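You operate a simulated robot arm through the tools that you are given. There is no shell and no other tool. Be economical: measure what you need, move in short steps, check, and stop when the job is done.

You run a simulated robot arm. Do the job below in one go: nothing can be reset, and whatever is moved stays where it is left.

Task
Take the small brown bottle and put it on top of the short purple lamp. Put the bottle labelled "MIX" from the top of the fill bench on top of the white box there and the bottle labelled "lemon" on top of the tall grey box there. Put the blue beaker in the inside of the dark grey sink. Take the teal disc from the build bench top and put it on the box side of the packing bench. Switch the switch of the control box on. Put the blue tube on the middle of the service bench. Put the test bottle in the inside of the dark grey sink. Put the small white roll on the build bench top away on the high shelf of bay a. Put three of the scent bottles from the build bench top on the white pad there. Do these in any order. Set down upright: small brown bottle, bottle, blue beaker, test bottle, small white roll, scent bottle.

It is judged by the outcome, as a careful person would: the job done as asked, and still so three seconds after it is handed in. It fails if anything else is knocked over, pushed out of place, dropped, spilled or broken.

Robot
A 6-joint arm with a two-finger gripper on a trunk, on a base that drives. Base frame: it is fixed to the floor where the robot stands at the start and does not move with it; the origin is under the middle of the robot, x ahead of it, y to its left, z up; the surface under the hand at the start is at about z = 840. Lengths are in mm, angles in rad, forces in N, time in s.
With the tool pointing down near the work surface it reaches from about 100 to 840 mm from the robot's upright axis, wherever it stands. Its first joint turns from -2.897 to 2.897 rad. Places, roughly: blue beaker [2500, 2000, 750]; blue tube (3x3x9 cm) [1200, 900, 900]; box side of the packing bench [3700, 6500, 800]; high shelf of bay A [1100, 11900, 1700]; inside of the dark grey sink [1500, 1500, 700]; middle of the service bench (15x30 cm) [-2040, 3620, 720]; scent bottle [3500, 3000, 1000]; short purple lamp (7x7x7 cm) [2700, 2600, 900]; small clear bottle, small green bottle, small purp [500, 250, 750]; small white roll (8x8x15 cm) [2900, 2500, 900]; switch of the control box [2100, 2100, 900]; tall grey box [750, 250, 1000]; teal disc (5x5x2 cm) [2500, 2100, 800]; test bottle [1250, 750, 1000]; white box [250, 500, 1000]; white pad (15x15x2 cm) [3100, 2700, 800]. Payload 1.66 kg.
The TCP is the grasp point between the finger pads, 16 mm short of the fingertips. In the tool frame z runs along the fingers and y along their closing line. Largest opening 111 mm; the body of the gripper starts 104 mm behind the TCP.
Orientation is told as [roll, pitch, yaw] about the base's x, y, z axes, in that order, counted from this pose: with the fingers straight down and closing along the base's y, the tool's x points along the base's -x, its y along +y and its z along -z.

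Tools
- The arm moves only by the tool drive_tool. Its argument "deltas" is a list of rows, each a list of 7 numbers: the shift along the base's x, y, z in mm, then the turn, a rotation vector about the base's x, y, z in degrees, then the closure in counts, from 0 (fully open) to 255 (shut). In form: [[dx, dy, dz, rx, ry, rz, hand], ...]. A call has 1 to 12 rows; each row is the pose to reach, as a shift and turn from the pose commanded when the call began. Each row takes 0.2 s and may step no farther than 50 mm and 0.15 rad from the row before; otherwise, or with a gripper value out of range, the whole call is refused. Where a pose cannot be reached the arm comes as near as it can. A force on the tool above 40 N (or 10 N above the force at the start of the call, whichever is more), or a blocked arm, ends the call early, and 0.2 s more pass. The fingers move at their own pace and stop on an object; they squeeze with about 32 N. The grip force told is the motor's: it shows also when the fingers shut on nothing. Time passes only in rows, and 0.2 s behind the last, so rows that repeat a pose let the fingers close. The reply holds the time, the measured pose of the TCP, the force on the tool along the base axes, the opening and the grip force, in the units named above and with some noise, with the torque about the TCP (base axes, N m) and any sound that the robot's microphone picked up, and new pictures: "show" is both (left out), scene, wrist or none.
- Cameras (640 x 400 px; columns grow to the right, rows downward): "scene" is now at [54.6, 199.8, 1520.7]; the picture's right is [0.12, -0.99, 0.00], its down [-0.78, -0.10, -0.62] and it looks along [0.61, 0.08, -0.79] (base axes); focal length 281 px, centre (320, 200). "wrist" rides on the gripper at [70, 14, -143] in the tool frame; the picture's right is [-0.19, 0.98, 0.00], its down [-0.87, -0.17, -0.47] and it looks along [-0.46, -0.09, 0.88] (tool axes); focal length 230 px, centre (320, 200). There is no depth. A picture from a camera that has moved, and an enlarged one, comes with that camera's place and axes in the base frame and with its lens.
- move_column(by): slides the trunk up (or, below 0, down) by that many mm; the arm and the scene camera ride with it, the base frame stays. It gives what a move gives, with no picture.
- steer(legs): drives the robot by 1 to 6 legs, each [ahead, left, turn to the left] in mm, mm and rad, along the robot's own axes; the way and the turn of a leg run together, so that a leg with both is an arc; at most 1500 mm and 3.142 rad a leg. The arm and the cameras ride along, it lands a little off, and it stops where it bumps. It gives what a move gives, and a new picture of the scene camera.
- head_to(pan, tilt): turns the head with the scene camera to pan (to the left, within 2.094 rad either way) and tilt (down, from -0.506 to 1.204), counted from straight ahead of the robot. It gives what a move gives, and a new picture of the scene camera.
- zoom(camera, box): a new picture of the part [left, top, right, bottom] of that camera's present view, enlarged. No time passes.
- job_done(): hands the job in; it is judged then, once.

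Work in short steps. Places have to be worked out from the pictures, the camera data and where the tool is seen: move nearer, look again, correct. Check each grasp and each placing, and mend what went wrong. You have 556 turns and 360 pictures in all, those below and enlarged ones among them. Open the gripper and draw the arm clear of the work before you hand the job in, unless the task says otherwise.

The tools are called after "Request:" by a JSON object that holds its "fn" and its "kwargs". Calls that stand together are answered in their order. drive_tool: Moves the arm, as the interface text tells. Its arguments: {"type":"object","properties":{"deltas":{"type":"array"},"show":{"type":"string","enum":["both","scene","wrist","none"]}},"required":["deltas"]} The other tools are called the same way: move_column (by) slides the trunk up or down; steer (legs) drives the base; head_to (pan, tilt) turns the head that bears the scene camera; zoom (camera, box) takes an enlarged picture of a part of a camera's view; job_done () hands the job in.

At the start:

```text
time: 0.0
ee_pos: [413.1, 171.9, 1142.3]
orientation: [0.0, -0.001, -0.001]
ft_force: [-0.3, -0.3, 0.7]
moment: [0.0, 0.04, -0.01]
gripper_width: 110.7
gripper_force: 0.0
trunk travel left (down, up): [-125.0, 465.0]
robot x, y, heading: [1.7, -0.0, -0.005]
head pan, tilt: [0.126, 0.906]
```

scene: 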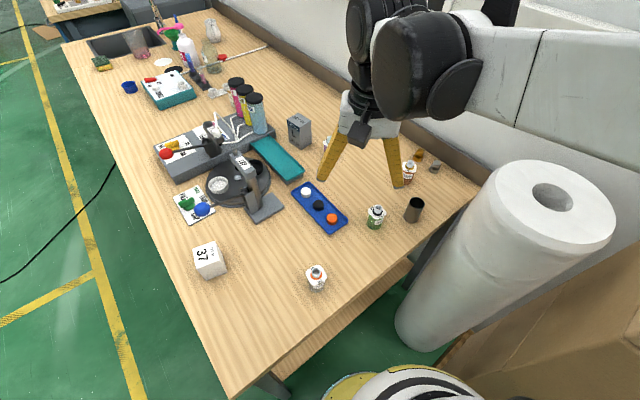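
wrist: 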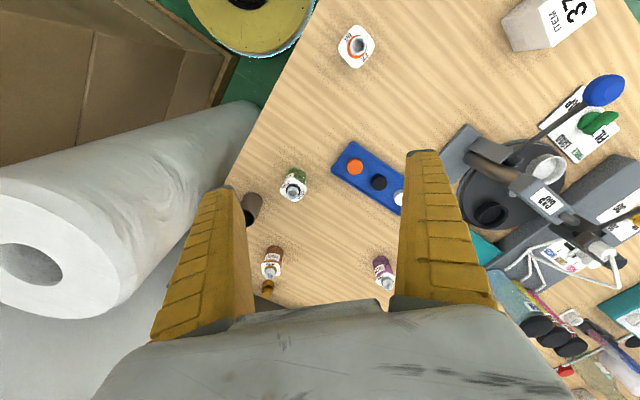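

The pictures show the bench in front with several small bottles. I'll enlarge parts of the scene to identify things.

Request:
{"fn": "zoom", "kwargs": {"camera": "scene", "box": [280, 100, 480, 300]}}

Request:
{"fn": "zoom", "kwargs": {"camera": "scene", "box": [130, 80, 330, 280]}}

Request:
{"fn": "zoom", "kwargs": {"camera": "scene", "box": [50, 0, 290, 140]}}

Request:
{"fn": "zoom", "kwargs": {"camera": "wrist", "box": [230, 0, 430, 300]}}

```text
2.00 times, centred on (380, 200) of scene
camera zoom: at [54.6, 199.8, 1520.7], right [0.12, -0.99, 0.0], down [-0.78, -0.1, -0.62], along [0.61, 0.08, -0.79], focal length 562 px, centre (200, 200)
```

zoom: 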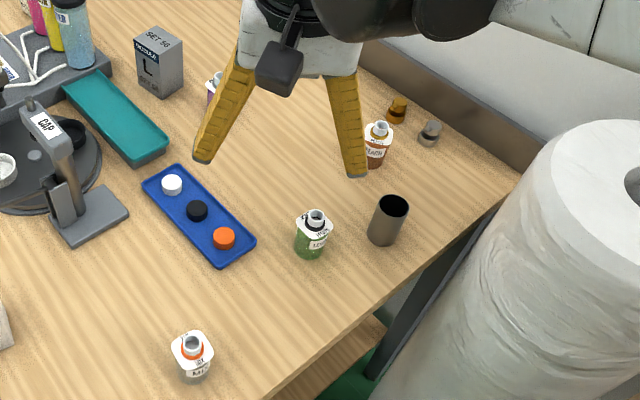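

```text
2.00 times, centred on (230, 180) of scene
camera zoom: at [54.6, 199.8, 1520.7], right [0.12, -0.99, 0.0], down [-0.78, -0.1, -0.62], along [0.61, 0.08, -0.79], focal length 562 px, centre (500, 240)
```

zoom: 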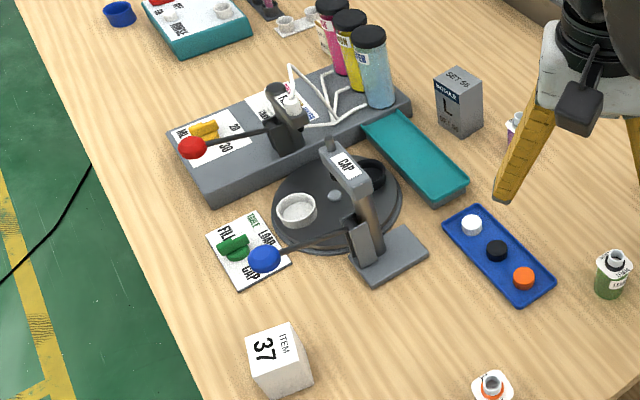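

```text
2.67 times, centred on (170, 70) of scene
camera zoom: at [54.6, 199.8, 1520.7], right [0.12, -0.99, 0.0], down [-0.78, -0.1, -0.62], along [0.61, 0.08, -0.79], focal length 750 px, centre (720, 547)
```

zoom: 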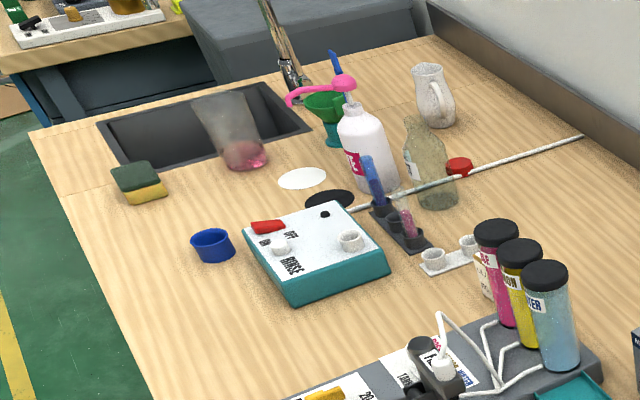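

```text
1.33 times, centred on (330, 150) of wrist
camera zoom: at [343.5, 184.2, 1285.0], right [0.19, 0.98, 0.0], down [0.87, -0.17, 0.47], along [0.46, -0.09, -0.88], focal length 307 px, centre (307, 267)
```

zoom: 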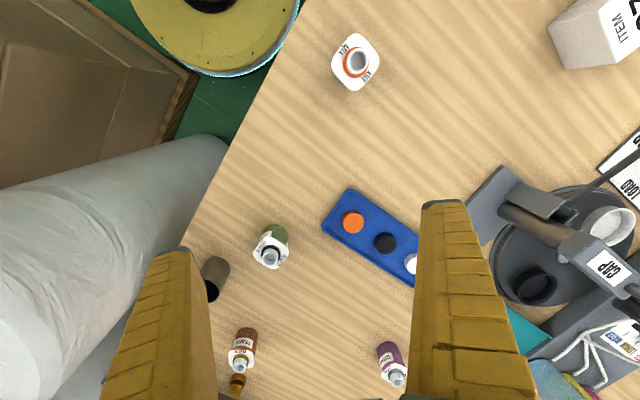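

MIX is the clear bottle at about (316,240), top about z 917. I'll zoom on the other bottles to read labels.

Request:
{"fn": "zoom", "kwargs": {"camera": "wrist", "box": [240, 150, 320, 300]}}

Request:
{"fn": "zoom", "kwargs": {"camera": "scene", "box": [355, 140, 455, 240]}}

Request:
{"fn": "zoom", "kwargs": {"camera": "wrist", "box": [350, 230, 410, 310]}}

```text
2.67 times, centred on (280, 225) of wrist
camera zoom: at [343.5, 184.2, 1285.0], right [0.19, 0.98, 0.0], down [0.87, -0.17, 0.47], along [0.46, -0.09, -0.88], focal length 614 px, centre (427, 133)
```

zoom: 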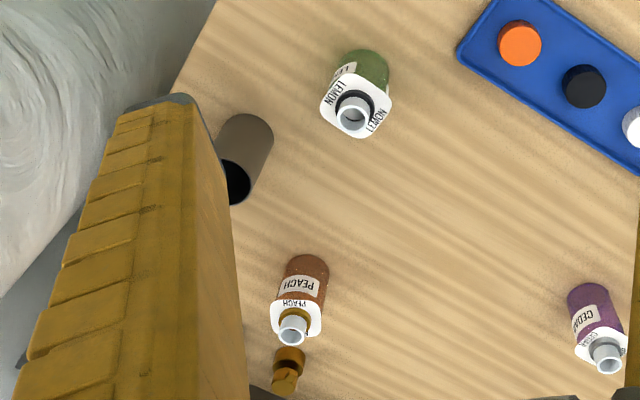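

```text
4.00 times, centred on (405, 190) of scene
camera zoom: at [54.6, 199.8, 1520.7], right [0.12, -0.99, 0.0], down [-0.78, -0.1, -0.62], along [0.61, 0.08, -0.79], focal length 1125 px, centre (-20, 240)
```

zoom: 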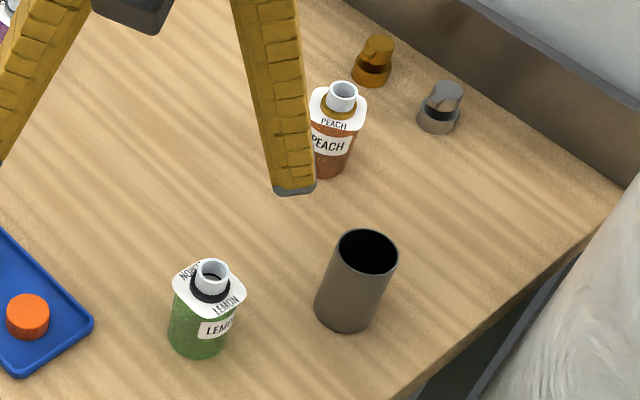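

```text
5.00 times, centred on (380, 270) of wrist
camera zoom: at [343.5, 184.2, 1285.0], right [0.19, 0.98, 0.0], down [0.87, -0.17, 0.47], along [0.46, -0.09, -0.88], focal length 1150 px, centre (20, -150)
```

zoom: 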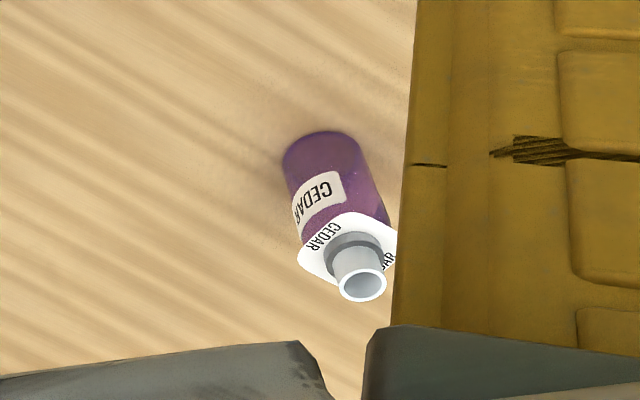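

Green = LEMON (~(512,102)), brown = PEACH (~(696,5)), clear = MIX. I'll move over MIX at z 1000 and look with the wrist.

Request:
{"fn": "drive_tool", "kwargs": {"deltas": [[-25, 17, -35, 0, 0, 0, 0], [-49, 34, -70, 0, 0, 0, 0], [-73, 51, -105, 0, 0, 0, 0], [-97, 68, -142, 0, 0, 0, 0], [-97, 68, -142, 0, 0, 0, 0]]}}

```text
time: 1.2
ee_pos: [315.4, 238.4, 999.3]
orientation: [0.0, 0.0, 0.001]
ft_force: [-0.5, -0.1, -1.0]
moment: [-0.02, -0.04, 0.02]
gripper_width: 111.1
gripper_force: 0.0
trunk travel left (down, up): [-125.0, 465.0]
robot x, y, heading: [0.9, 0.2, -0.0]
head pan, tilt: [0.126, 0.906]
camera scene: at [54.6, 199.8, 1520.7], right [0.12, -0.99, 0.0], down [-0.78, -0.1, -0.62], along [0.61, 0.08, -0.79], focal length 281 px, centre (320, 200)
camera wrist: at [245.7, 252.0, 1141.7], right [0.19, 0.98, 0.0], down [0.87, -0.17, 0.47], along [0.46, -0.09, -0.88], focal length 230 px, centre (320, 200)
```

scene: 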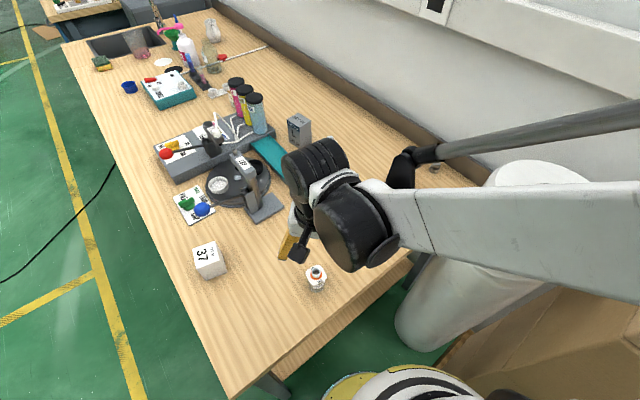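
wrist: 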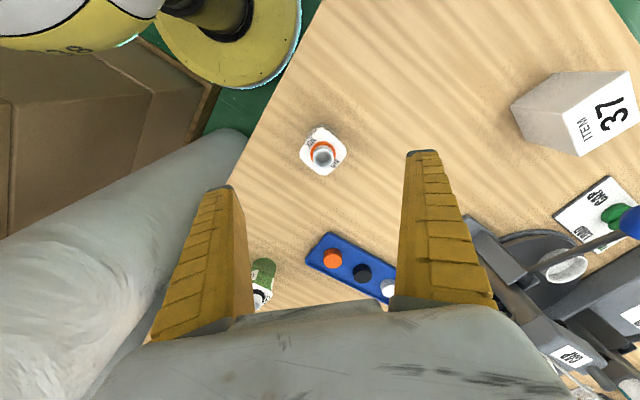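

MIX neck is at about (312,242). I'll zoom on the white box to measure it before grasping.

Request:
{"fn": "zoom", "kwargs": {"camera": "wrist", "box": [500, 50, 640, 170]}}

Request:
{"fn": "zoom", "kwargs": {"camera": "scene", "box": [170, 220, 250, 300]}}

```text
3.33 times, centred on (570, 110) of wrist
camera zoom: at [245.7, 252.0, 1141.7], right [0.19, 0.98, 0.0], down [0.87, -0.17, 0.47], along [0.46, -0.09, -0.88], focal length 767 px, centre (-513, 500)
```

zoom: 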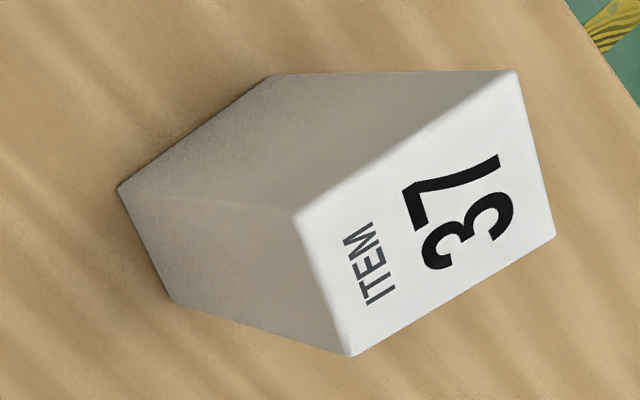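

```text
5.00 times, centred on (210, 260) of scene
camera zoom: at [54.6, 199.8, 1520.7], right [0.12, -0.99, 0.0], down [-0.78, -0.1, -0.62], along [0.61, 0.08, -0.79], focal length 1406 px, centre (870, -100)
```

zoom: 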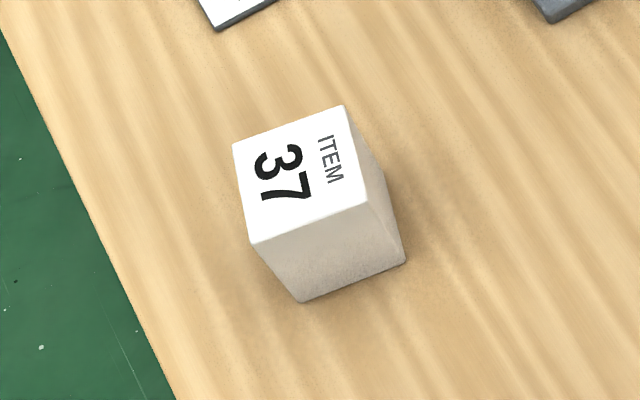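

White box top is at z≈908, centred near (330,510). Descend onto MIX and close.

Request:
{"fn": "drive_tool", "kwargs": {"deltas": [[-4, 4, -45, 0, 0, 0, 0], [-4, 4, -90, 0, 0, 0, 0], [-4, 4, -131, 0, 0, 0, 0], [-4, 4, -131, 0, 0, 0, 0], [-4, 4, -131, 0, 0, 0, 255], [-4, 4, -131, 0, 0, 0, 255], [-4, 4, -131, 0, 0, 0, 255]]}}

```text
time: 2.8
ee_pos: [311.3, 243.3, 870.0]
orientation: [0.0, -0.001, 0.001]
ft_force: [1.7, 1.6, 7.6]
moment: [-0.03, -0.22, 0.06]
gripper_width: 36.4
gripper_force: 32.1
trunk travel left (down, up): [-125.0, 465.0]
robot x, y, heading: [1.6, 4.9, 0.003]
head pan, tilt: [0.126, 0.906]
camera scene: at [54.4, 199.6, 1520.7], right [0.12, -0.99, 0.0], down [-0.78, -0.1, -0.62], along [0.61, 0.08, -0.79], focal length 281 px, centre (320, 200)
camera wrist: at [242.2, 256.4, 1011.7], right [0.19, 0.98, 0.0], down [0.87, -0.17, 0.47], along [0.46, -0.09, -0.88], focal length 230 px, centre (320, 200)
```

scene: 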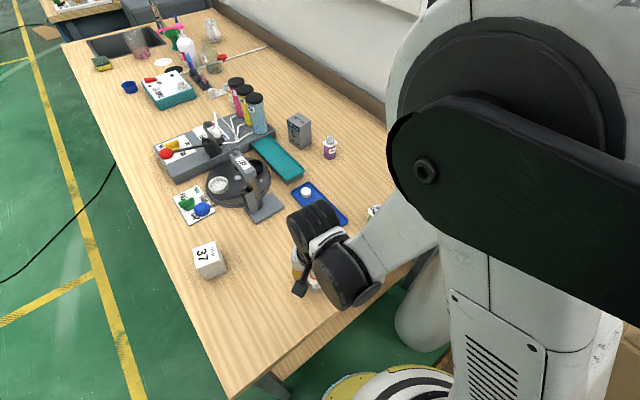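
wrist: 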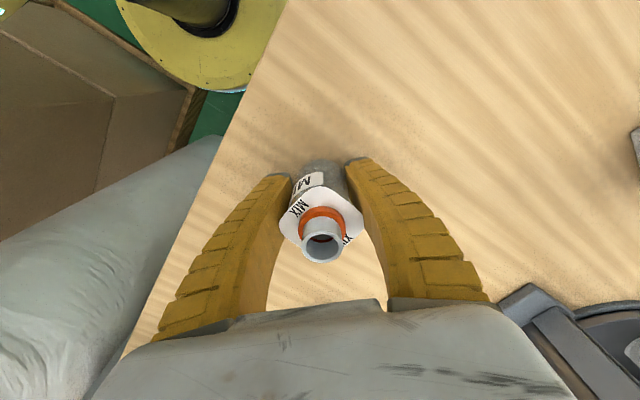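

Grip holds (36 mm). Lift and carry over the white box.

Request:
{"fn": "drive_tool", "kwargs": {"deltas": [[0, 0, 45, 0, 0, 0, 255], [0, 0, 90, 0, 0, 0, 255], [3, 40, 115, 0, 0, 0, 255], [6, 88, 115, 0, 0, 0, 255], [9, 136, 115, 0, 0, 0, 255], [12, 184, 115, 0, 0, 0, 255], [15, 230, 115, 0, 0, 0, 255], [16, 266, 115, 0, 0, 0, 255], [16, 266, 115, 0, 0, 0, 255]]}}

```text
time: 4.8
ee_pos: [327.3, 509.9, 984.4]
orientation: [-0.001, 0.001, 0.001]
ft_force: [1.1, -0.6, -0.4]
moment: [0.0, 0.0, 0.01]
gripper_width: 36.3
gripper_force: 31.7
trunk travel left (down, up): [-125.0, 465.0]
robot x, y, heading: [-0.6, -0.9, -0.0]
head pan, tilt: [0.126, 0.906]
camera scene: at [54.6, 199.8, 1520.7], right [0.12, -0.99, 0.0], down [-0.78, -0.1, -0.62], along [0.61, 0.08, -0.79], focal length 281 px, centre (320, 200)
camera wrist: at [257.5, 522.8, 1126.0], right [0.19, 0.98, 0.0], down [0.87, -0.17, 0.47], along [0.46, -0.09, -0.88], focal length 230 px, centre (320, 200)
```

scene: 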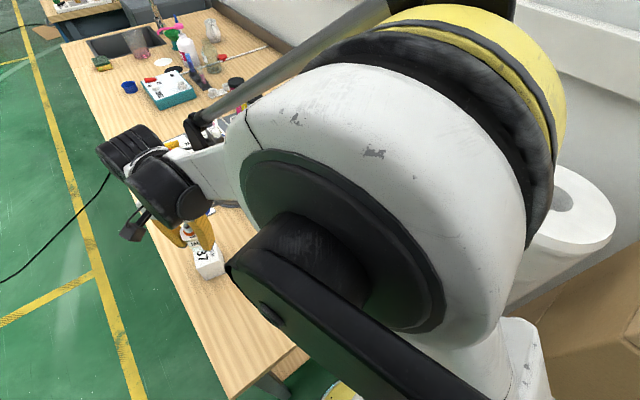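
wrist: 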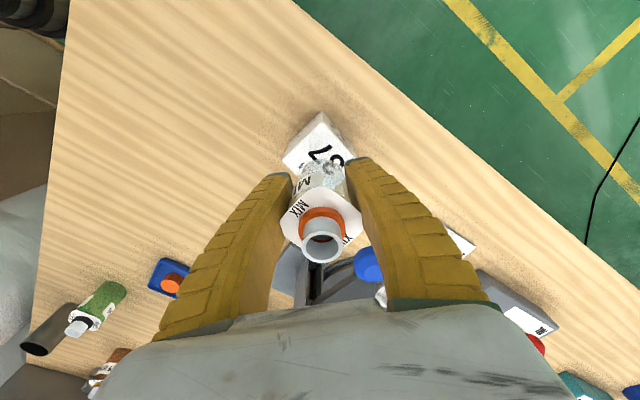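

Aligned roughly; lower to just above the box and inspect.

Request:
{"fn": "drive_tool", "kwargs": {"deltas": [[0, 0, -20, 0, 0, 0, 255], [0, 0, -38, 0, 0, 0, 255], [0, 0, -38, 0, 0, 0, 255]], "show": "none"}}

Request:
{"fn": "zoom", "kwargs": {"camera": "wrist", "box": [260, 90, 420, 270]}}

Request:
{"fn": "zoom", "kwargs": {"camera": "scene", "box": [160, 200, 260, 300]}}

```text
time: 5.6
ee_pos: [327.5, 509.8, 946.9]
orientation: [0.001, 0.0, 0.001]
ft_force: [1.1, 0.3, -0.9]
moment: [0.01, 0.02, 0.0]
gripper_width: 36.0
gripper_force: 31.5
trunk travel left (down, up): [-125.0, 465.0]
robot x, y, heading: [-0.2, -0.3, 0.0]
head pan, tilt: [0.126, 0.906]
```

```text
2.22 times, centred on (340, 180) of wrist
camera zoom: at [257.6, 522.9, 1088.6], right [0.19, 0.98, 0.0], down [0.87, -0.17, 0.47], along [0.46, -0.09, -0.88], focal length 511 px, centre (276, 244)
```

zoom: 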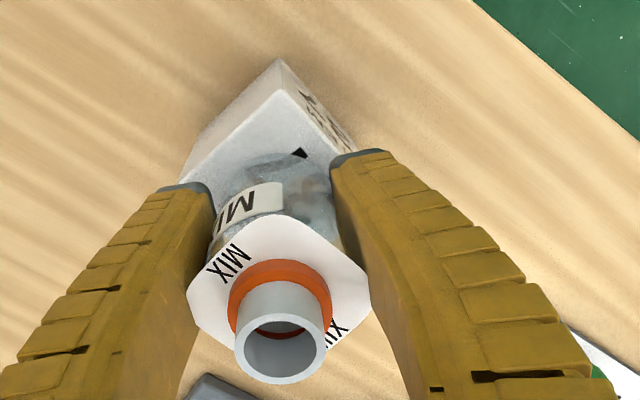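

```text
4.00 times, centred on (210, 250) of scene
camera zoom: at [54.6, 199.8, 1520.7], right [0.12, -0.99, 0.0], down [-0.78, -0.1, -0.62], along [0.61, 0.08, -0.79], focal length 1125 px, centre (760, 0)
```

zoom: 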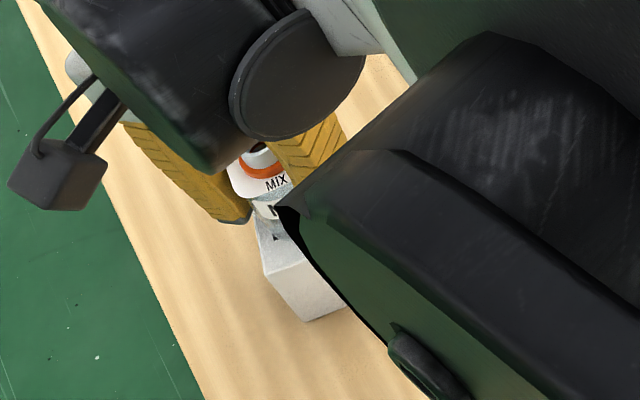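

Bottle sits within the box top. Lower the last 8 mm, release, and rise.

Request:
{"fn": "drive_tool", "kwargs": {"deltas": [[-2, 0, -4, 0, 0, 0, 255], [-2, 0, -8, 0, 0, 0, 255], [-2, 0, -8, 0, 0, 0, 255]], "show": "none"}}

```text
time: 6.4
ee_pos: [326.1, 509.6, 939.5]
orientation: [0.002, 0.002, -0.001]
ft_force: [1.3, 4.8, 18.2]
moment: [0.06, -0.1, 0.07]
gripper_width: 39.6
gripper_force: 31.9
trunk travel left (down, up): [-125.0, 465.0]
robot x, y, heading: [-2.5, -5.3, -0.001]
head pan, tilt: [0.126, 0.906]
```

Contact (18 N upward). Release and withdraw upward.

Request:
{"fn": "drive_tool", "kwargs": {"deltas": [[0, 0, 1, 0, 0, 0, 200], [0, 0, 1, 0, 0, 0, 100], [0, 0, 1, 0, 0, 0, 0], [0, 0, 1, 0, 0, 0, 0], [0, 0, 50, 0, 0, 0, 0], [0, 0, 100, 0, 0, 0, 0], [0, 0, 140, 0, 0, 0, 0]]}}

```text
time: 8.0
ee_pos: [327.9, 507.3, 1079.5]
orientation: [-0.001, 0.0, 0.0]
ft_force: [-0.1, -0.1, 0.0]
moment: [0.0, 0.04, -0.01]
gripper_width: 110.9
gripper_force: 0.1
trunk travel left (down, up): [-125.0, 465.0]
robot x, y, heading: [0.9, -0.6, -0.001]
head pan, tilt: [0.126, 0.906]
camera scene: at [54.5, 199.6, 1520.7], right [0.12, -0.99, 0.0], down [-0.78, -0.1, -0.62], along [0.61, 0.08, -0.79], focal length 281 px, centre (320, 200)
camera wrist: at [258.7, 520.5, 1220.7], right [0.19, 0.98, 0.0], down [0.87, -0.17, 0.47], along [0.46, -0.09, -0.88], focal length 230 px, centre (320, 200)
```

scene: 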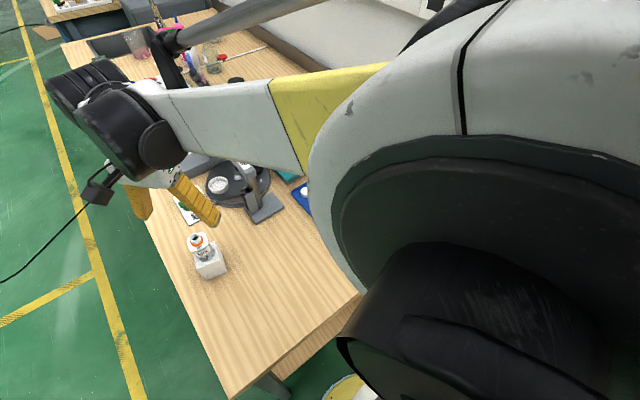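
wrist: 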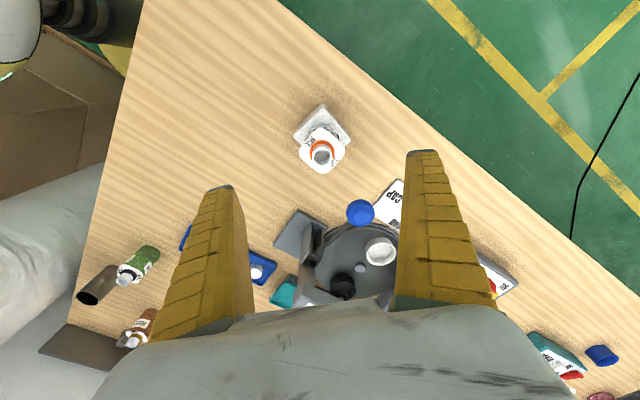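

MIX stands on the white box. Travel to above the lemon bottle.

Request:
{"fn": "drive_tool", "kwargs": {"deltas": [[18, -41, 0, 0, 0, 0, 0], [37, -81, 0, 0, 0, 0, 0], [55, -122, 0, 0, 0, 0, 0], [74, -162, 0, 0, 0, 0, 0], [92, -203, 0, 0, 0, 0, 0], [110, -243, 0, 0, 0, 0, 0], [129, -284, 0, 0, 0, 0, 0], [147, -324, 0, 0, 0, 0, 0], [166, -365, 0, 0, 0, 0, 0], [184, -405, 0, 0, 0, 0, 0], [184, -405, -45, 0, 0, 0, 0], [184, -405, -80, 0, 0, 0, 0]]}}

```text
time: 10.6
ee_pos: [511.9, 105.0, 998.8]
orientation: [0.0, 0.0, 0.001]
ft_force: [-0.3, -0.1, -1.0]
moment: [0.02, -0.02, -0.03]
gripper_width: 111.0
gripper_force: 0.0
trunk travel left (down, up): [-125.0, 465.0]
robot x, y, heading: [0.0, -3.1, 0.004]
head pan, tilt: [0.126, 0.906]
camera scene: at [55.0, 200.0, 1520.6], right [0.12, -0.99, 0.0], down [-0.78, -0.1, -0.62], along [0.61, 0.08, -0.79], focal length 281 px, centre (320, 200)
camera wrist: at [442.0, 117.5, 1140.8], right [0.19, 0.98, 0.0], down [0.87, -0.17, 0.47], along [0.46, -0.09, -0.88], focal length 230 px, centre (320, 200)
```

scene: 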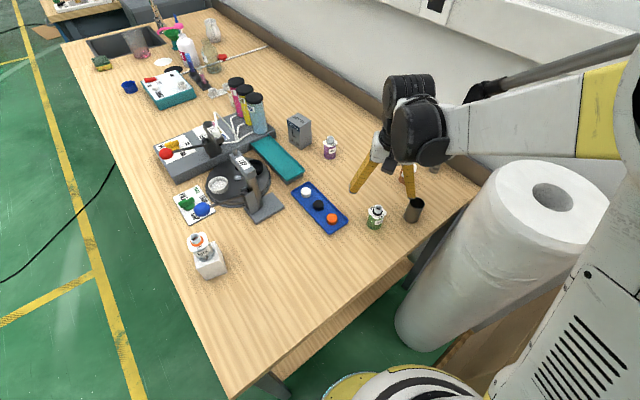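
wrist: 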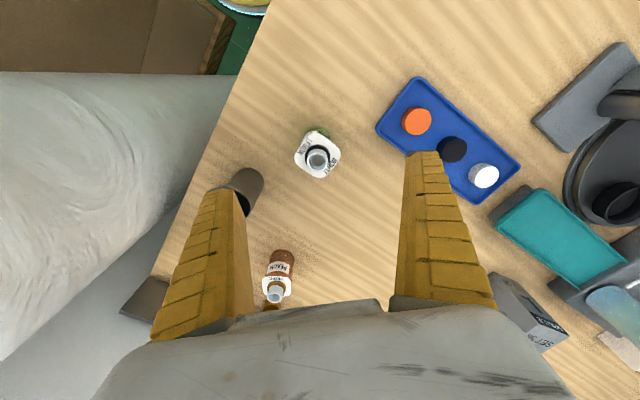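

Lemon neck at ≈(512,101). Descend with the opening slightly reduced to keep clear of the tray, then close.

Request:
{"fn": "drive_tool", "kwargs": {"deltas": [[2, -4, -45, 0, 0, 0, 45], [2, -4, -90, 0, 0, 0, 45], [2, -4, -130, 0, 0, 0, 45], [2, -4, -130, 0, 0, 0, 45], [2, -4, -130, 0, 0, 0, 255], [2, -4, -130, 0, 0, 0, 255], [2, -4, -130, 0, 0, 0, 255]]}}

```text
time: 12.2
ee_pos: [511.7, 99.1, 870.5]
orientation: [-0.001, 0.0, 0.0]
ft_force: [3.3, 2.0, 6.4]
moment: [0.1, -0.11, 0.02]
gripper_width: 36.8
gripper_force: 32.0
trunk travel left (down, up): [-125.0, 465.0]
robot x, y, heading: [-1.5, 1.3, -0.002]
head pan, tilt: [0.126, 0.906]
camera scene: at [54.2, 199.8, 1520.7], right [0.12, -0.99, 0.0], down [-0.78, -0.1, -0.62], along [0.61, 0.08, -0.79], focal length 281 px, centre (320, 200)
camera wrist: at [442.1, 113.3, 1011.9], right [0.19, 0.98, 0.0], down [0.87, -0.17, 0.47], along [0.46, -0.09, -0.88], focal length 230 px, centre (320, 200)
```

scene: 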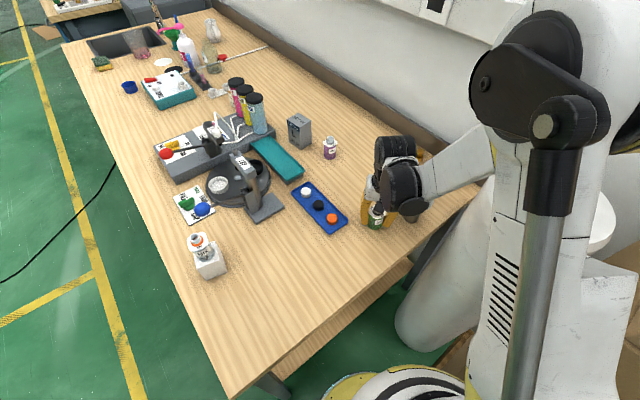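
wrist: 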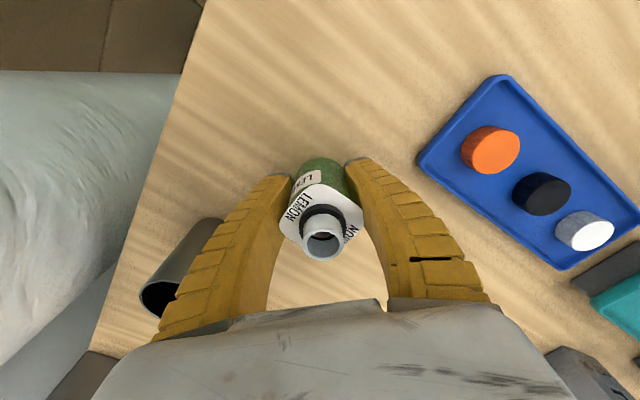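

Lemon gripped. Lift it, then look down at the gap between the base and the table, since the grey box (~(825,365)) needs a small drive closer.

Request:
{"fn": "drive_tool", "kwargs": {"deltas": [[0, 0, 45, 0, 0, 0, 255], [0, 0, 90, 0, 0, 0, 255], [0, 0, 135, 0, 0, 0, 255], [-20, 30, 170, 0, 0, 0, 255], [-20, 30, 170, 0, 0, 0, 255]], "show": "wrist"}}

Request:
{"fn": "head_to", "kwargs": {"pan": 0.3, "tilt": 1.2}}

```text
refused: row 4 steps farther than a row can; nothing moved
```

```text
time: 13.0
ee_pos: [512.2, 99.3, 870.2]
orientation: [-0.001, 0.0, 0.0]
ft_force: [1.2, 1.1, 6.6]
moment: [0.05, -0.13, -0.02]
gripper_width: 36.2
gripper_force: 31.6
trunk travel left (down, up): [-125.0, 465.0]
robot x, y, heading: [0.2, 1.6, -0.0]
head pan, tilt: [0.3, 1.201]
camera scene: at [33.1, 206.9, 1501.3], right [0.3, -0.96, 0.0], down [-0.89, -0.28, -0.36], along [0.35, 0.11, -0.93], focal length 281 px, centre (320, 200)
```

scene: 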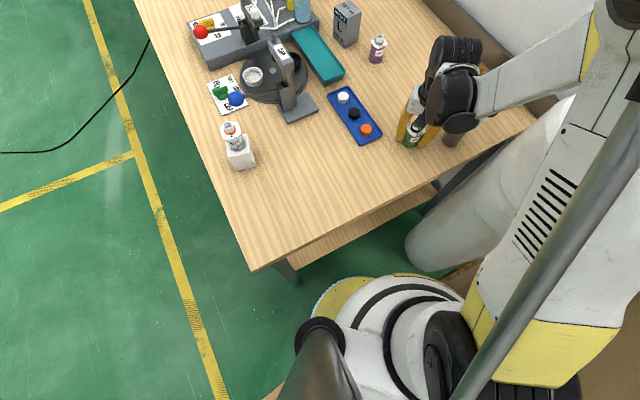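

The base rim has ~110 mm clearance to the shelf. Lift the bottle first.

Request:
{"fn": "drive_tool", "kwargs": {"deltas": [[0, 0, 45, 0, 0, 0, 255], [0, 0, 90, 0, 0, 0, 255], [0, 0, 135, 0, 0, 0, 255], [-10, 10, 175, 0, 0, 0, 255], [-10, 10, 175, 0, 0, 0, 255]], "show": "wrist"}}

Request:
{"fn": "head_to", "kwargs": {"pan": 0.3, "tilt": 0.8}}

```text
time: 14.2
ee_pos: [502.4, 109.2, 1046.5]
orientation: [-0.002, 0.0, 0.0]
ft_force: [-0.4, 0.7, -0.6]
moment: [0.03, 0.0, 0.0]
gripper_width: 35.6
gripper_force: 32.0
trunk travel left (down, up): [-125.0, 465.0]
robot x, y, heading: [1.9, -6.1, -0.001]
head pan, tilt: [0.3, 1.201]
camera wrist: at [432.2, 122.9, 1187.4], right [0.19, 0.98, 0.0], down [0.87, -0.17, 0.47], along [0.46, -0.09, -0.88], focal length 230 px, centre (320, 200)
```

wrist: 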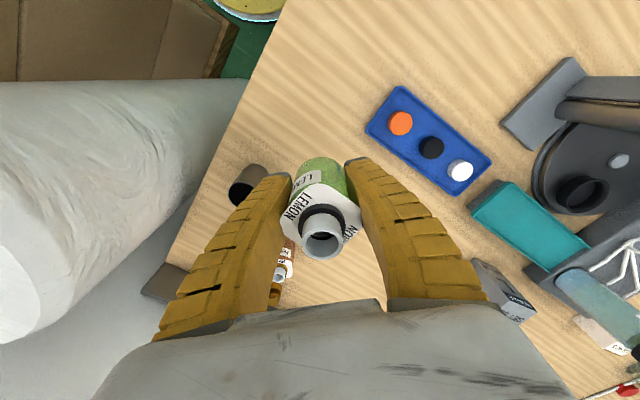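

```text
time: 15.1
ee_pos: [502.5, 108.6, 1045.7]
orientation: [0.0, 0.001, 0.0]
ft_force: [0.2, 0.7, -0.7]
moment: [-0.03, 0.01, -0.04]
gripper_width: 35.2
gripper_force: 31.9
trunk travel left (down, up): [-125.0, 465.0]
robot x, y, heading: [0.1, 1.7, 0.001]
head pan, tilt: [0.3, 0.799]
camera scene: at [57.1, 214.3, 1528.9], right [0.3, -0.96, 0.0], down [-0.69, -0.21, -0.7], along [0.67, 0.21, -0.72], focal length 281 px, centre (320, 200)
```

scene: 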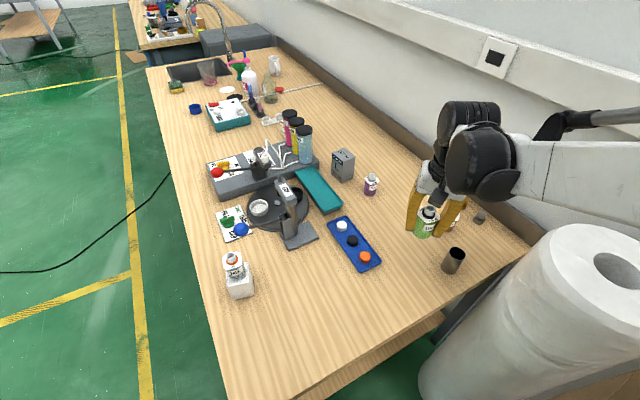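

Drive ahead-left 60/60 mm towards the bench.

Request:
{"fn": "steer", "kwargs": {"legs": [[60, 60, 0]]}}

Request:
{"fn": "zoom", "kwargs": {"camera": "scene", "box": [300, 110, 400, 210]}}

```text
time: 16.1
ee_pos: [561.4, 167.7, 1043.8]
orientation: [-0.001, -0.001, -0.001]
ft_force: [0.4, 0.3, -1.3]
moment: [-0.03, 0.05, 0.01]
gripper_width: 34.9
gripper_force: 32.1
trunk travel left (down, up): [-125.0, 465.0]
robot x, y, heading: [59.2, 61.9, -0.0]
head pan, tilt: [0.3, 0.799]
camera scene: at [116.7, 273.9, 1528.8], right [0.3, -0.96, 0.0], down [-0.69, -0.21, -0.7], along [0.67, 0.21, -0.72], focal length 281 px, centre (320, 200)
```

scene: 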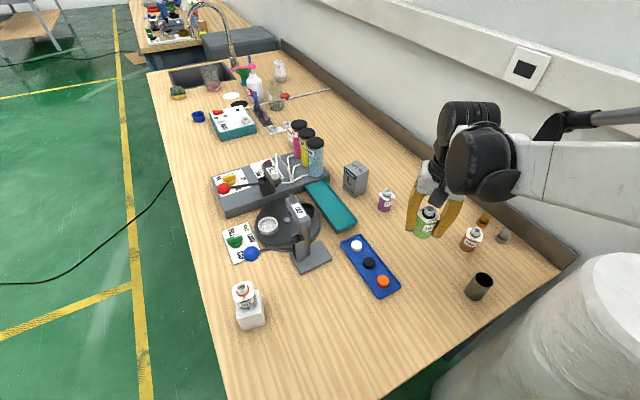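

```text
4.00 times, centred on (350, 160) of scene
camera zoom: at [116.7, 273.9, 1528.8], right [0.3, -0.96, 0.0], down [-0.69, -0.21, -0.7], along [0.67, 0.21, -0.72], focal length 1125 px, centre (200, 360)
```

zoom: 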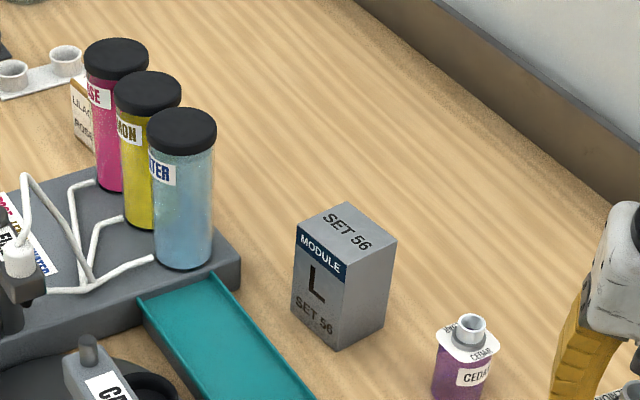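

Grey box top is about (858,377) at z≈922. Try extending the held bottle over it at z≈1044.

Request:
{"fn": "drive_tool", "kwargs": {"deltas": [[37, 26, 0, 0, 0, 0, 255], [74, 52, 0, 0, 0, 0, 255], [111, 78, 0, 0, 0, 0, 255], [148, 104, 0, 0, 0, 0, 255], [185, 130, 0, 0, 0, 0, 255], [222, 156, 0, 0, 0, 0, 255], [260, 182, 0, 0, 0, 0, 255], [297, 209, 0, 0, 0, 0, 255], [297, 209, 0, 0, 0, 0, 255]]}}

```text
time: 18.1
ee_pos: [830.4, 364.7, 1038.3]
orientation: [0.0, 0.0, 0.0]
ft_force: [0.3, 0.2, -1.4]
moment: [-0.05, -0.01, 0.0]
gripper_width: 35.5
gripper_force: 32.1
out of reach, approached as far as the arm can: row 8, 9
trunk travel left (down, up): [-125.0, 465.0]
robot x, y, heading: [58.4, 57.5, 0.004]
head pan, tilt: [0.3, 0.799]
camera scene: at [116.2, 273.3, 1529.0], right [0.29, -0.96, 0.0], down [-0.69, -0.21, -0.7], along [0.67, 0.21, -0.72], focal length 281 px, centre (320, 200)
camera wrist: at [760.8, 378.0, 1179.4], right [0.19, 0.98, 0.0], down [0.87, -0.17, 0.47], along [0.46, -0.09, -0.88], focal length 230 px, centre (320, 200)
```

scene: 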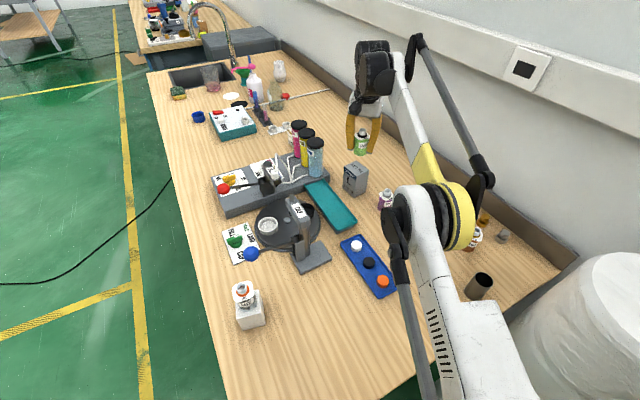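
wrist: 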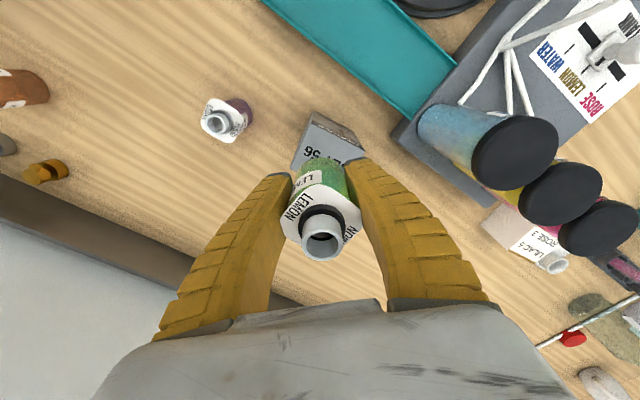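

Reached (830,365). Zoom to see where the box lies relative to the held bottle.

Request:
{"fn": "zoom", "kwargs": {"camera": "wrist", "box": [260, 90, 420, 190]}}

Request:
{"fn": "zoom", "kwargs": {"camera": "scene", "box": [310, 100, 410, 220]}}

```text
4.00 times, centred on (340, 140) of wrist
camera zoom: at [760.8, 378.0, 1179.4], right [0.19, 0.98, 0.0], down [0.87, -0.17, 0.47], along [0.46, -0.09, -0.88], focal length 920 px, centre (240, 440)
```

zoom: 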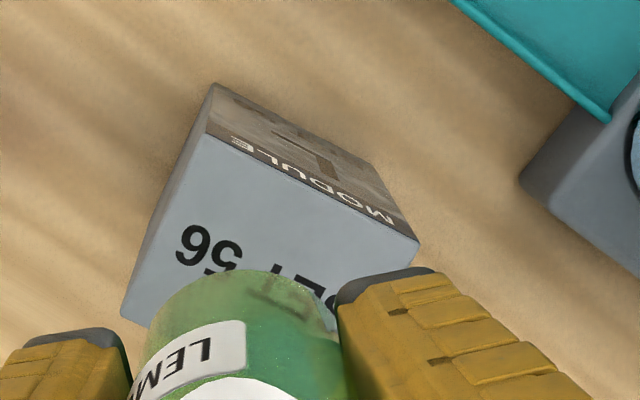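

```text
3.33 times, centred on (360, 160) of scene
camera zoom: at [116.2, 273.3, 1529.0], right [0.29, -0.96, 0.0], down [-0.69, -0.21, -0.7], along [0.67, 0.21, -0.72], focal length 937 px, centre (187, 333)
```

zoom: 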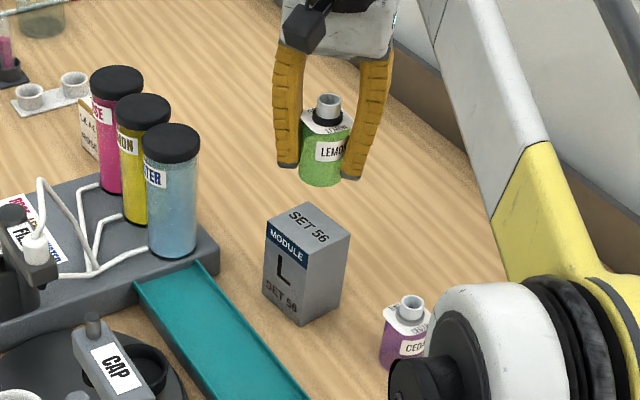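

From the wrist view the box top centre is ≈(845,369). Creep the base 11/4 mm so the bottle comes centred.

Request:
{"fn": "steer", "kwargs": {"legs": [[12, 5, 0]]}}

Request:
{"fn": "zoom", "kwargs": {"camera": "wrist", "box": [240, 80, 420, 270]}}

```text
time: 18.9
ee_pos: [842.6, 369.4, 1037.4]
orientation: [-0.001, 0.001, 0.001]
ft_force: [1.0, 0.8, -0.5]
moment: [0.03, 0.02, 0.03]
gripper_width: 35.3
gripper_force: 32.2
trunk travel left (down, up): [-125.0, 465.0]
robot x, y, heading: [72.5, 64.4, 0.002]
head pan, tilt: [0.3, 0.799]
camera scene: at [128.4, 278.5, 1528.9], right [0.3, -0.96, 0.0], down [-0.69, -0.21, -0.7], along [0.67, 0.21, -0.72], focal length 281 px, centre (320, 200)
```

scene: 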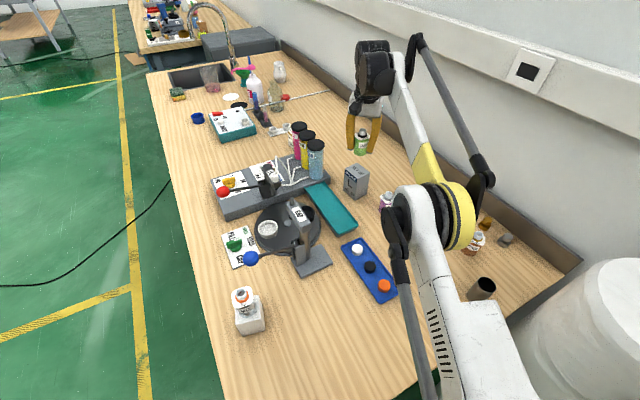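

```text
2.11 times, centred on (330, 175) of wrist
camera zoom: at [772.8, 383.1, 1179.3], right [0.19, 0.98, 0.0], down [0.87, -0.17, 0.47], along [0.46, -0.09, -0.88], focal length 484 px, centre (299, 253)
```

zoom: 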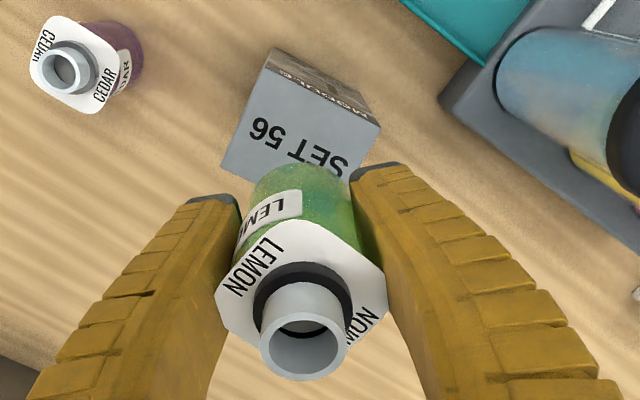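

Over the box. Lower gradually and watch where the commanded pose ends up.

Request:
{"fn": "drive_tool", "kwargs": {"deltas": [[0, 0, -20, 0, 0, 0, 255], [0, 0, -40, 0, 0, 0, 255], [0, 0, -60, 0, 0, 0, 255], [0, 0, -60, 0, 0, 0, 255]], "show": "none"}}

Request:
{"fn": "zoom", "kwargs": {"camera": "wrist", "box": [240, 80, 420, 270]}}

Request:
{"fn": "zoom", "kwargs": {"camera": "scene", "box": [310, 100, 410, 220]}}

```text
time: 19.9
ee_pos: [842.4, 369.0, 977.1]
orientation: [0.002, -0.002, 0.001]
ft_force: [-0.5, -0.9, -0.6]
moment: [0.0, 0.03, 0.01]
gripper_width: 35.3
gripper_force: 31.9
trunk travel left (down, up): [-125.0, 465.0]
robot x, y, heading: [74.3, 66.4, 0.001]
head pan, tilt: [0.3, 0.799]
```

```text
2.11 times, centred on (330, 175) of wrist
camera zoom: at [772.6, 383.4, 1118.9], right [0.19, 0.98, 0.0], down [0.87, -0.17, 0.47], along [0.46, -0.09, -0.88], focal length 484 px, centre (299, 253)
```

zoom: 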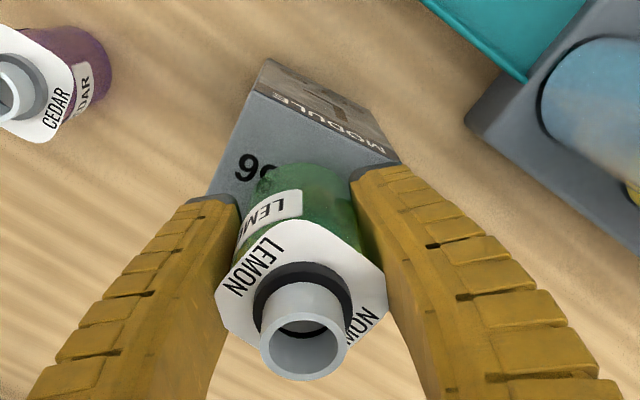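

```text
3.33 times, centred on (360, 160) of scene
camera zoom: at [127.7, 278.2, 1529.0], right [0.3, -0.96, 0.0], down [-0.69, -0.21, -0.7], along [0.67, 0.21, -0.72], focal length 937 px, centre (187, 333)
```

zoom: 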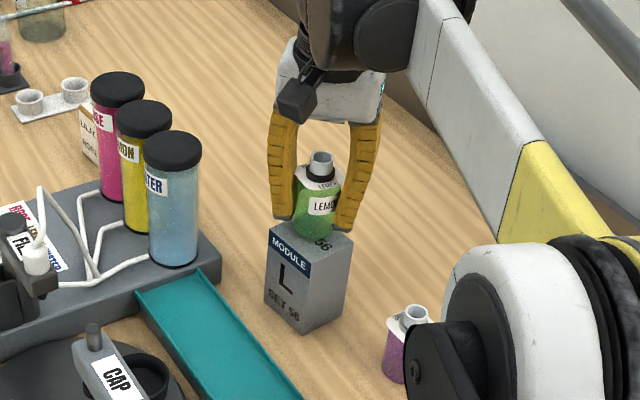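

Well aligned. Lower slowly till contact.

Request:
{"fn": "drive_tool", "kwargs": {"deltas": [[0, 0, -12, 0, 0, 0, 255], [0, 0, -18, 0, 0, 0, 255], [0, 0, -22, 0, 0, 0, 255], [0, 0, -22, 0, 0, 0, 255]], "show": "none"}}

```text
time: 20.9
ee_pos: [841.4, 368.8, 956.4]
orientation: [-0.002, -0.002, 0.0]
ft_force: [5.9, 3.5, 20.5]
moment: [0.01, -0.19, 0.0]
gripper_width: 40.0
gripper_force: 31.8
trunk travel left (down, up): [-125.0, 465.0]
robot x, y, heading: [70.4, 65.1, -0.001]
head pan, tilt: [0.3, 0.799]
```

Contact felt. Release, ease up and check.

Request:
{"fn": "drive_tool", "kwargs": {"deltas": [[0, 0, 1, 0, 0, 0, 200], [0, 0, 1, 0, 0, 0, 100], [0, 0, 1, 0, 0, 0, 60], [0, 0, 1, 0, 0, 0, 60], [0, 0, 45, 0, 0, 0, 60], [0, 0, 90, 0, 0, 0, 60], [0, 0, 90, 0, 0, 0, 60]]}}

```text
time: 22.5
ee_pos: [839.6, 368.3, 1048.0]
orientation: [0.001, 0.0, -0.001]
ft_force: [0.1, 0.2, -1.0]
moment: [0.03, -0.01, -0.03]
gripper_width: 86.0
gripper_force: 0.7
trunk travel left (down, up): [-125.0, 465.0]
robot x, y, heading: [72.9, 63.6, 0.004]
head pan, tilt: [0.3, 0.799]
camera scene: at [127.6, 278.1, 1529.0], right [0.3, -0.96, 0.0], down [-0.68, -0.21, -0.7], along [0.67, 0.21, -0.72], focal length 281 px, centre (320, 200)
camera wrist: at [770.5, 381.7, 1188.4], right [0.19, 0.98, 0.0], down [0.87, -0.17, 0.47], along [0.46, -0.09, -0.88], focal length 230 px, centre (320, 200)
```

scene: 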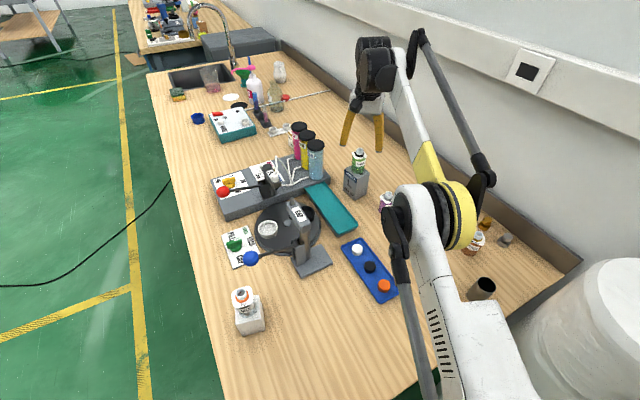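
wrist: 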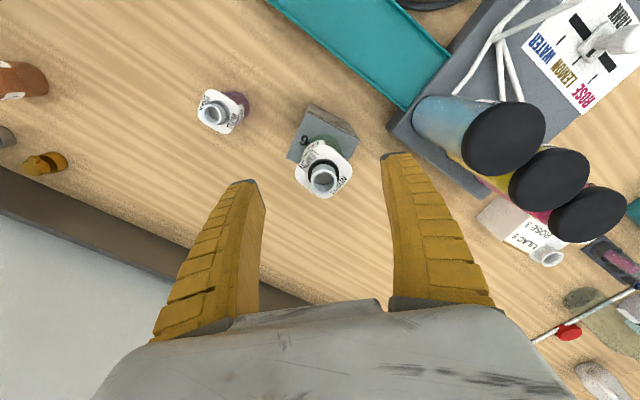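

Lemon stands on the grey box. Next the brown PEACH bottle at ≈(696,5).

Request:
{"fn": "drive_tool", "kwargs": {"deltas": [[-16, -40, 0, 0, 0, 0, 60], [-32, -80, 0, 0, 0, 0, 60], [-48, -121, 0, 0, 0, 0, 60], [-64, -161, 0, 0, 0, 0, 60], [-80, -202, 0, 0, 0, 0, 60], [-96, -242, 0, 0, 0, 0, 60], [-112, -282, 0, 0, 0, 0, 60], [-128, -323, 0, 0, 0, 0, 60], [-144, -363, -20, 0, 0, 0, 45], [-144, -363, -50, 0, 0, 0, 45], [-144, -363, -50, 0, 0, 0, 45]], "show": "wrist"}}

```text
time: 24.9
ee_pos: [847.6, 3.6, 1124.1]
orientation: [-0.001, 0.003, -0.001]
ft_force: [0.5, 0.5, -0.3]
moment: [-0.03, 0.02, 0.01]
gripper_width: 92.2
gripper_force: 0.4
out of reach, approached as far as the arm can: row 1, 2, 3, 4, 5, 6, 7, 8, 9, 10, 11
trunk travel left (down, up): [-125.0, 465.0]
robot x, y, heading: [69.5, 67.4, 0.006]
head pan, tilt: [0.3, 0.799]
camera wrist: at [777.7, 16.7, 1267.4], right [0.19, 0.98, 0.0], down [0.87, -0.17, 0.47], along [0.46, -0.09, -0.88], focal length 230 px, centre (320, 200)
```

wrist: 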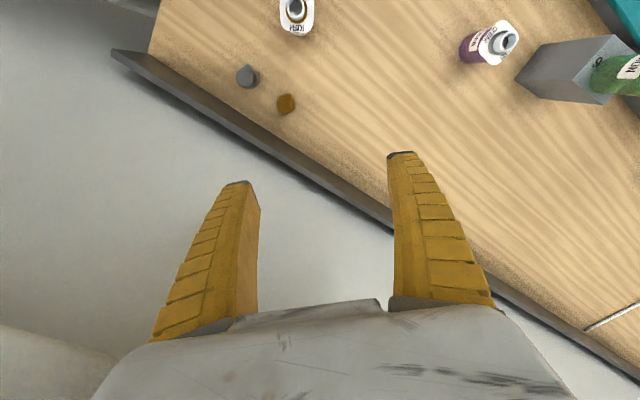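

The arm came out stretched (847,4,1124) instead of following. Test with small retraction moves to see how commands track.

Request:
{"fn": "drive_tool", "kwargs": {"deltas": [[-20, 0, 0, 0, 0, 0, 45], [-40, 0, 0, 0, 0, 0, 45], [-40, 0, 0, 0, 0, 0, 45]], "show": "scene"}}

```text
time: 25.7
ee_pos: [833.7, 2.5, 1141.2]
orientation: [-0.001, 0.002, 0.0]
ft_force: [-0.3, 0.3, 0.6]
moment: [0.04, 0.01, 0.0]
gripper_width: 92.3
gripper_force: 0.1
out of reach, approached as far as the arm can: row 1, 2, 3
trunk travel left (down, up): [-125.0, 465.0]
robot x, y, heading: [68.9, 65.7, -0.0]
head pan, tilt: [0.3, 0.799]
camera scene: at [127.7, 278.2, 1529.0], right [0.3, -0.96, 0.0], down [-0.69, -0.21, -0.7], along [0.67, 0.21, -0.72], focal length 281 px, centre (320, 200)
```

scene: 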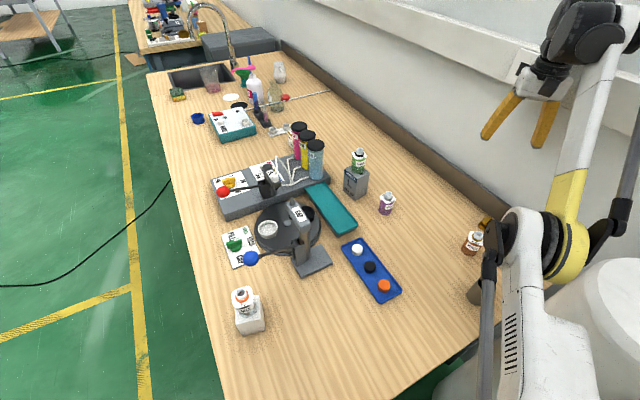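

The arm seems stuck stretched straight. Command a strong inward and downward retraction.

Request:
{"fn": "drive_tool", "kwargs": {"deltas": [[-45, 0, -20, 0, 0, 0, 45], [-90, 0, -40, 0, 0, 0, 45], [-135, 0, -60, 0, 0, 0, 45], [-135, 0, -60, 0, 0, 0, 45]], "show": "none"}}

```text
time: 26.7
ee_pos: [807.5, -8.2, 1168.5]
orientation: [0.001, 0.0, 0.0]
ft_force: [-0.2, -0.4, 0.2]
moment: [0.01, -0.02, 0.02]
gripper_width: 92.6
gripper_force: 0.5
out of reach, approached as far as the arm can: row 1, 2, 3, 4
trunk travel left (down, up): [-125.0, 465.0]
robot x, y, heading: [68.5, 62.3, -0.002]
head pan, tilt: [0.3, 0.799]
```

Try retracting with a raise instead.

Request:
{"fn": "drive_tool", "kwargs": {"deltas": [[-40, 10, 25, 0, 0, 0, 45], [-80, 20, 50, 0, 0, 0, 45], [-120, 30, 75, 0, 0, 0, 45], [-160, 40, 100, 0, 0, 0, 45], [-200, 50, 125, 0, 0, 0, 45], [-200, 50, 125, 0, 0, 0, 45]], "show": "scene"}}

```text
time: 28.1
ee_pos: [700.5, 44.7, 1344.0]
orientation: [-0.001, 0.001, 0.0]
ft_force: [0.0, -0.7, 0.3]
moment: [0.0, 0.06, 0.01]
gripper_width: 92.2
gripper_force: 0.8
out of reach, approached as far as the arm can: row 1, 2, 3, 4, 5, 6
trunk travel left (down, up): [-125.0, 465.0]
robot x, y, heading: [71.8, 62.7, -0.002]
head pan, tilt: [0.3, 0.799]
camera scene: at [128.1, 278.0, 1528.9], right [0.29, -0.96, 0.0], down [-0.69, -0.21, -0.7], along [0.67, 0.21, -0.72], focal length 281 px, centre (320, 200)
```

scene: 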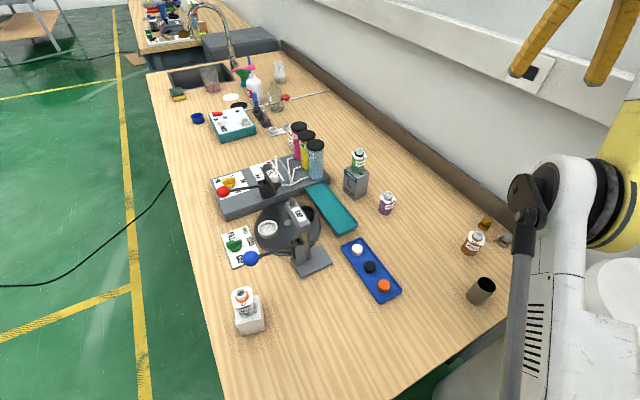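

It looks like the elbow is caught past straight. Push slightly outward beyond reach (tiny real motion), then retract, to flip it back.

Request:
{"fn": "drive_tool", "kwargs": {"deltas": [[35, 0, 30, 0, 0, 0, 45], [70, 0, 60, 0, 0, 0, 45], [70, 0, 60, 0, 0, 0, 45], [35, 0, 30, 0, 0, 0, 45], [0, 0, 0, 0, 0, 0, 45], [-40, 0, -30, 0, 0, 0, 45], [-80, 0, -60, 0, 0, 0, 45], [-120, 0, -90, 0, 0, 0, 45]], "show": "none"}}

```text
time: 29.9
ee_pos: [712.8, 41.3, 1314.7]
orientation: [0.0, 0.002, 0.0]
ft_force: [0.9, 0.0, 0.3]
moment: [-0.02, 0.0, 0.0]
gripper_width: 92.1
gripper_force: 0.3
out of reach, approached as far as the arm can: row 1, 2, 3, 4, 6, 7, 8
trunk travel left (down, up): [-125.0, 465.0]
robot x, y, heading: [69.7, 61.5, 0.002]
head pan, tilt: [0.3, 0.799]
```

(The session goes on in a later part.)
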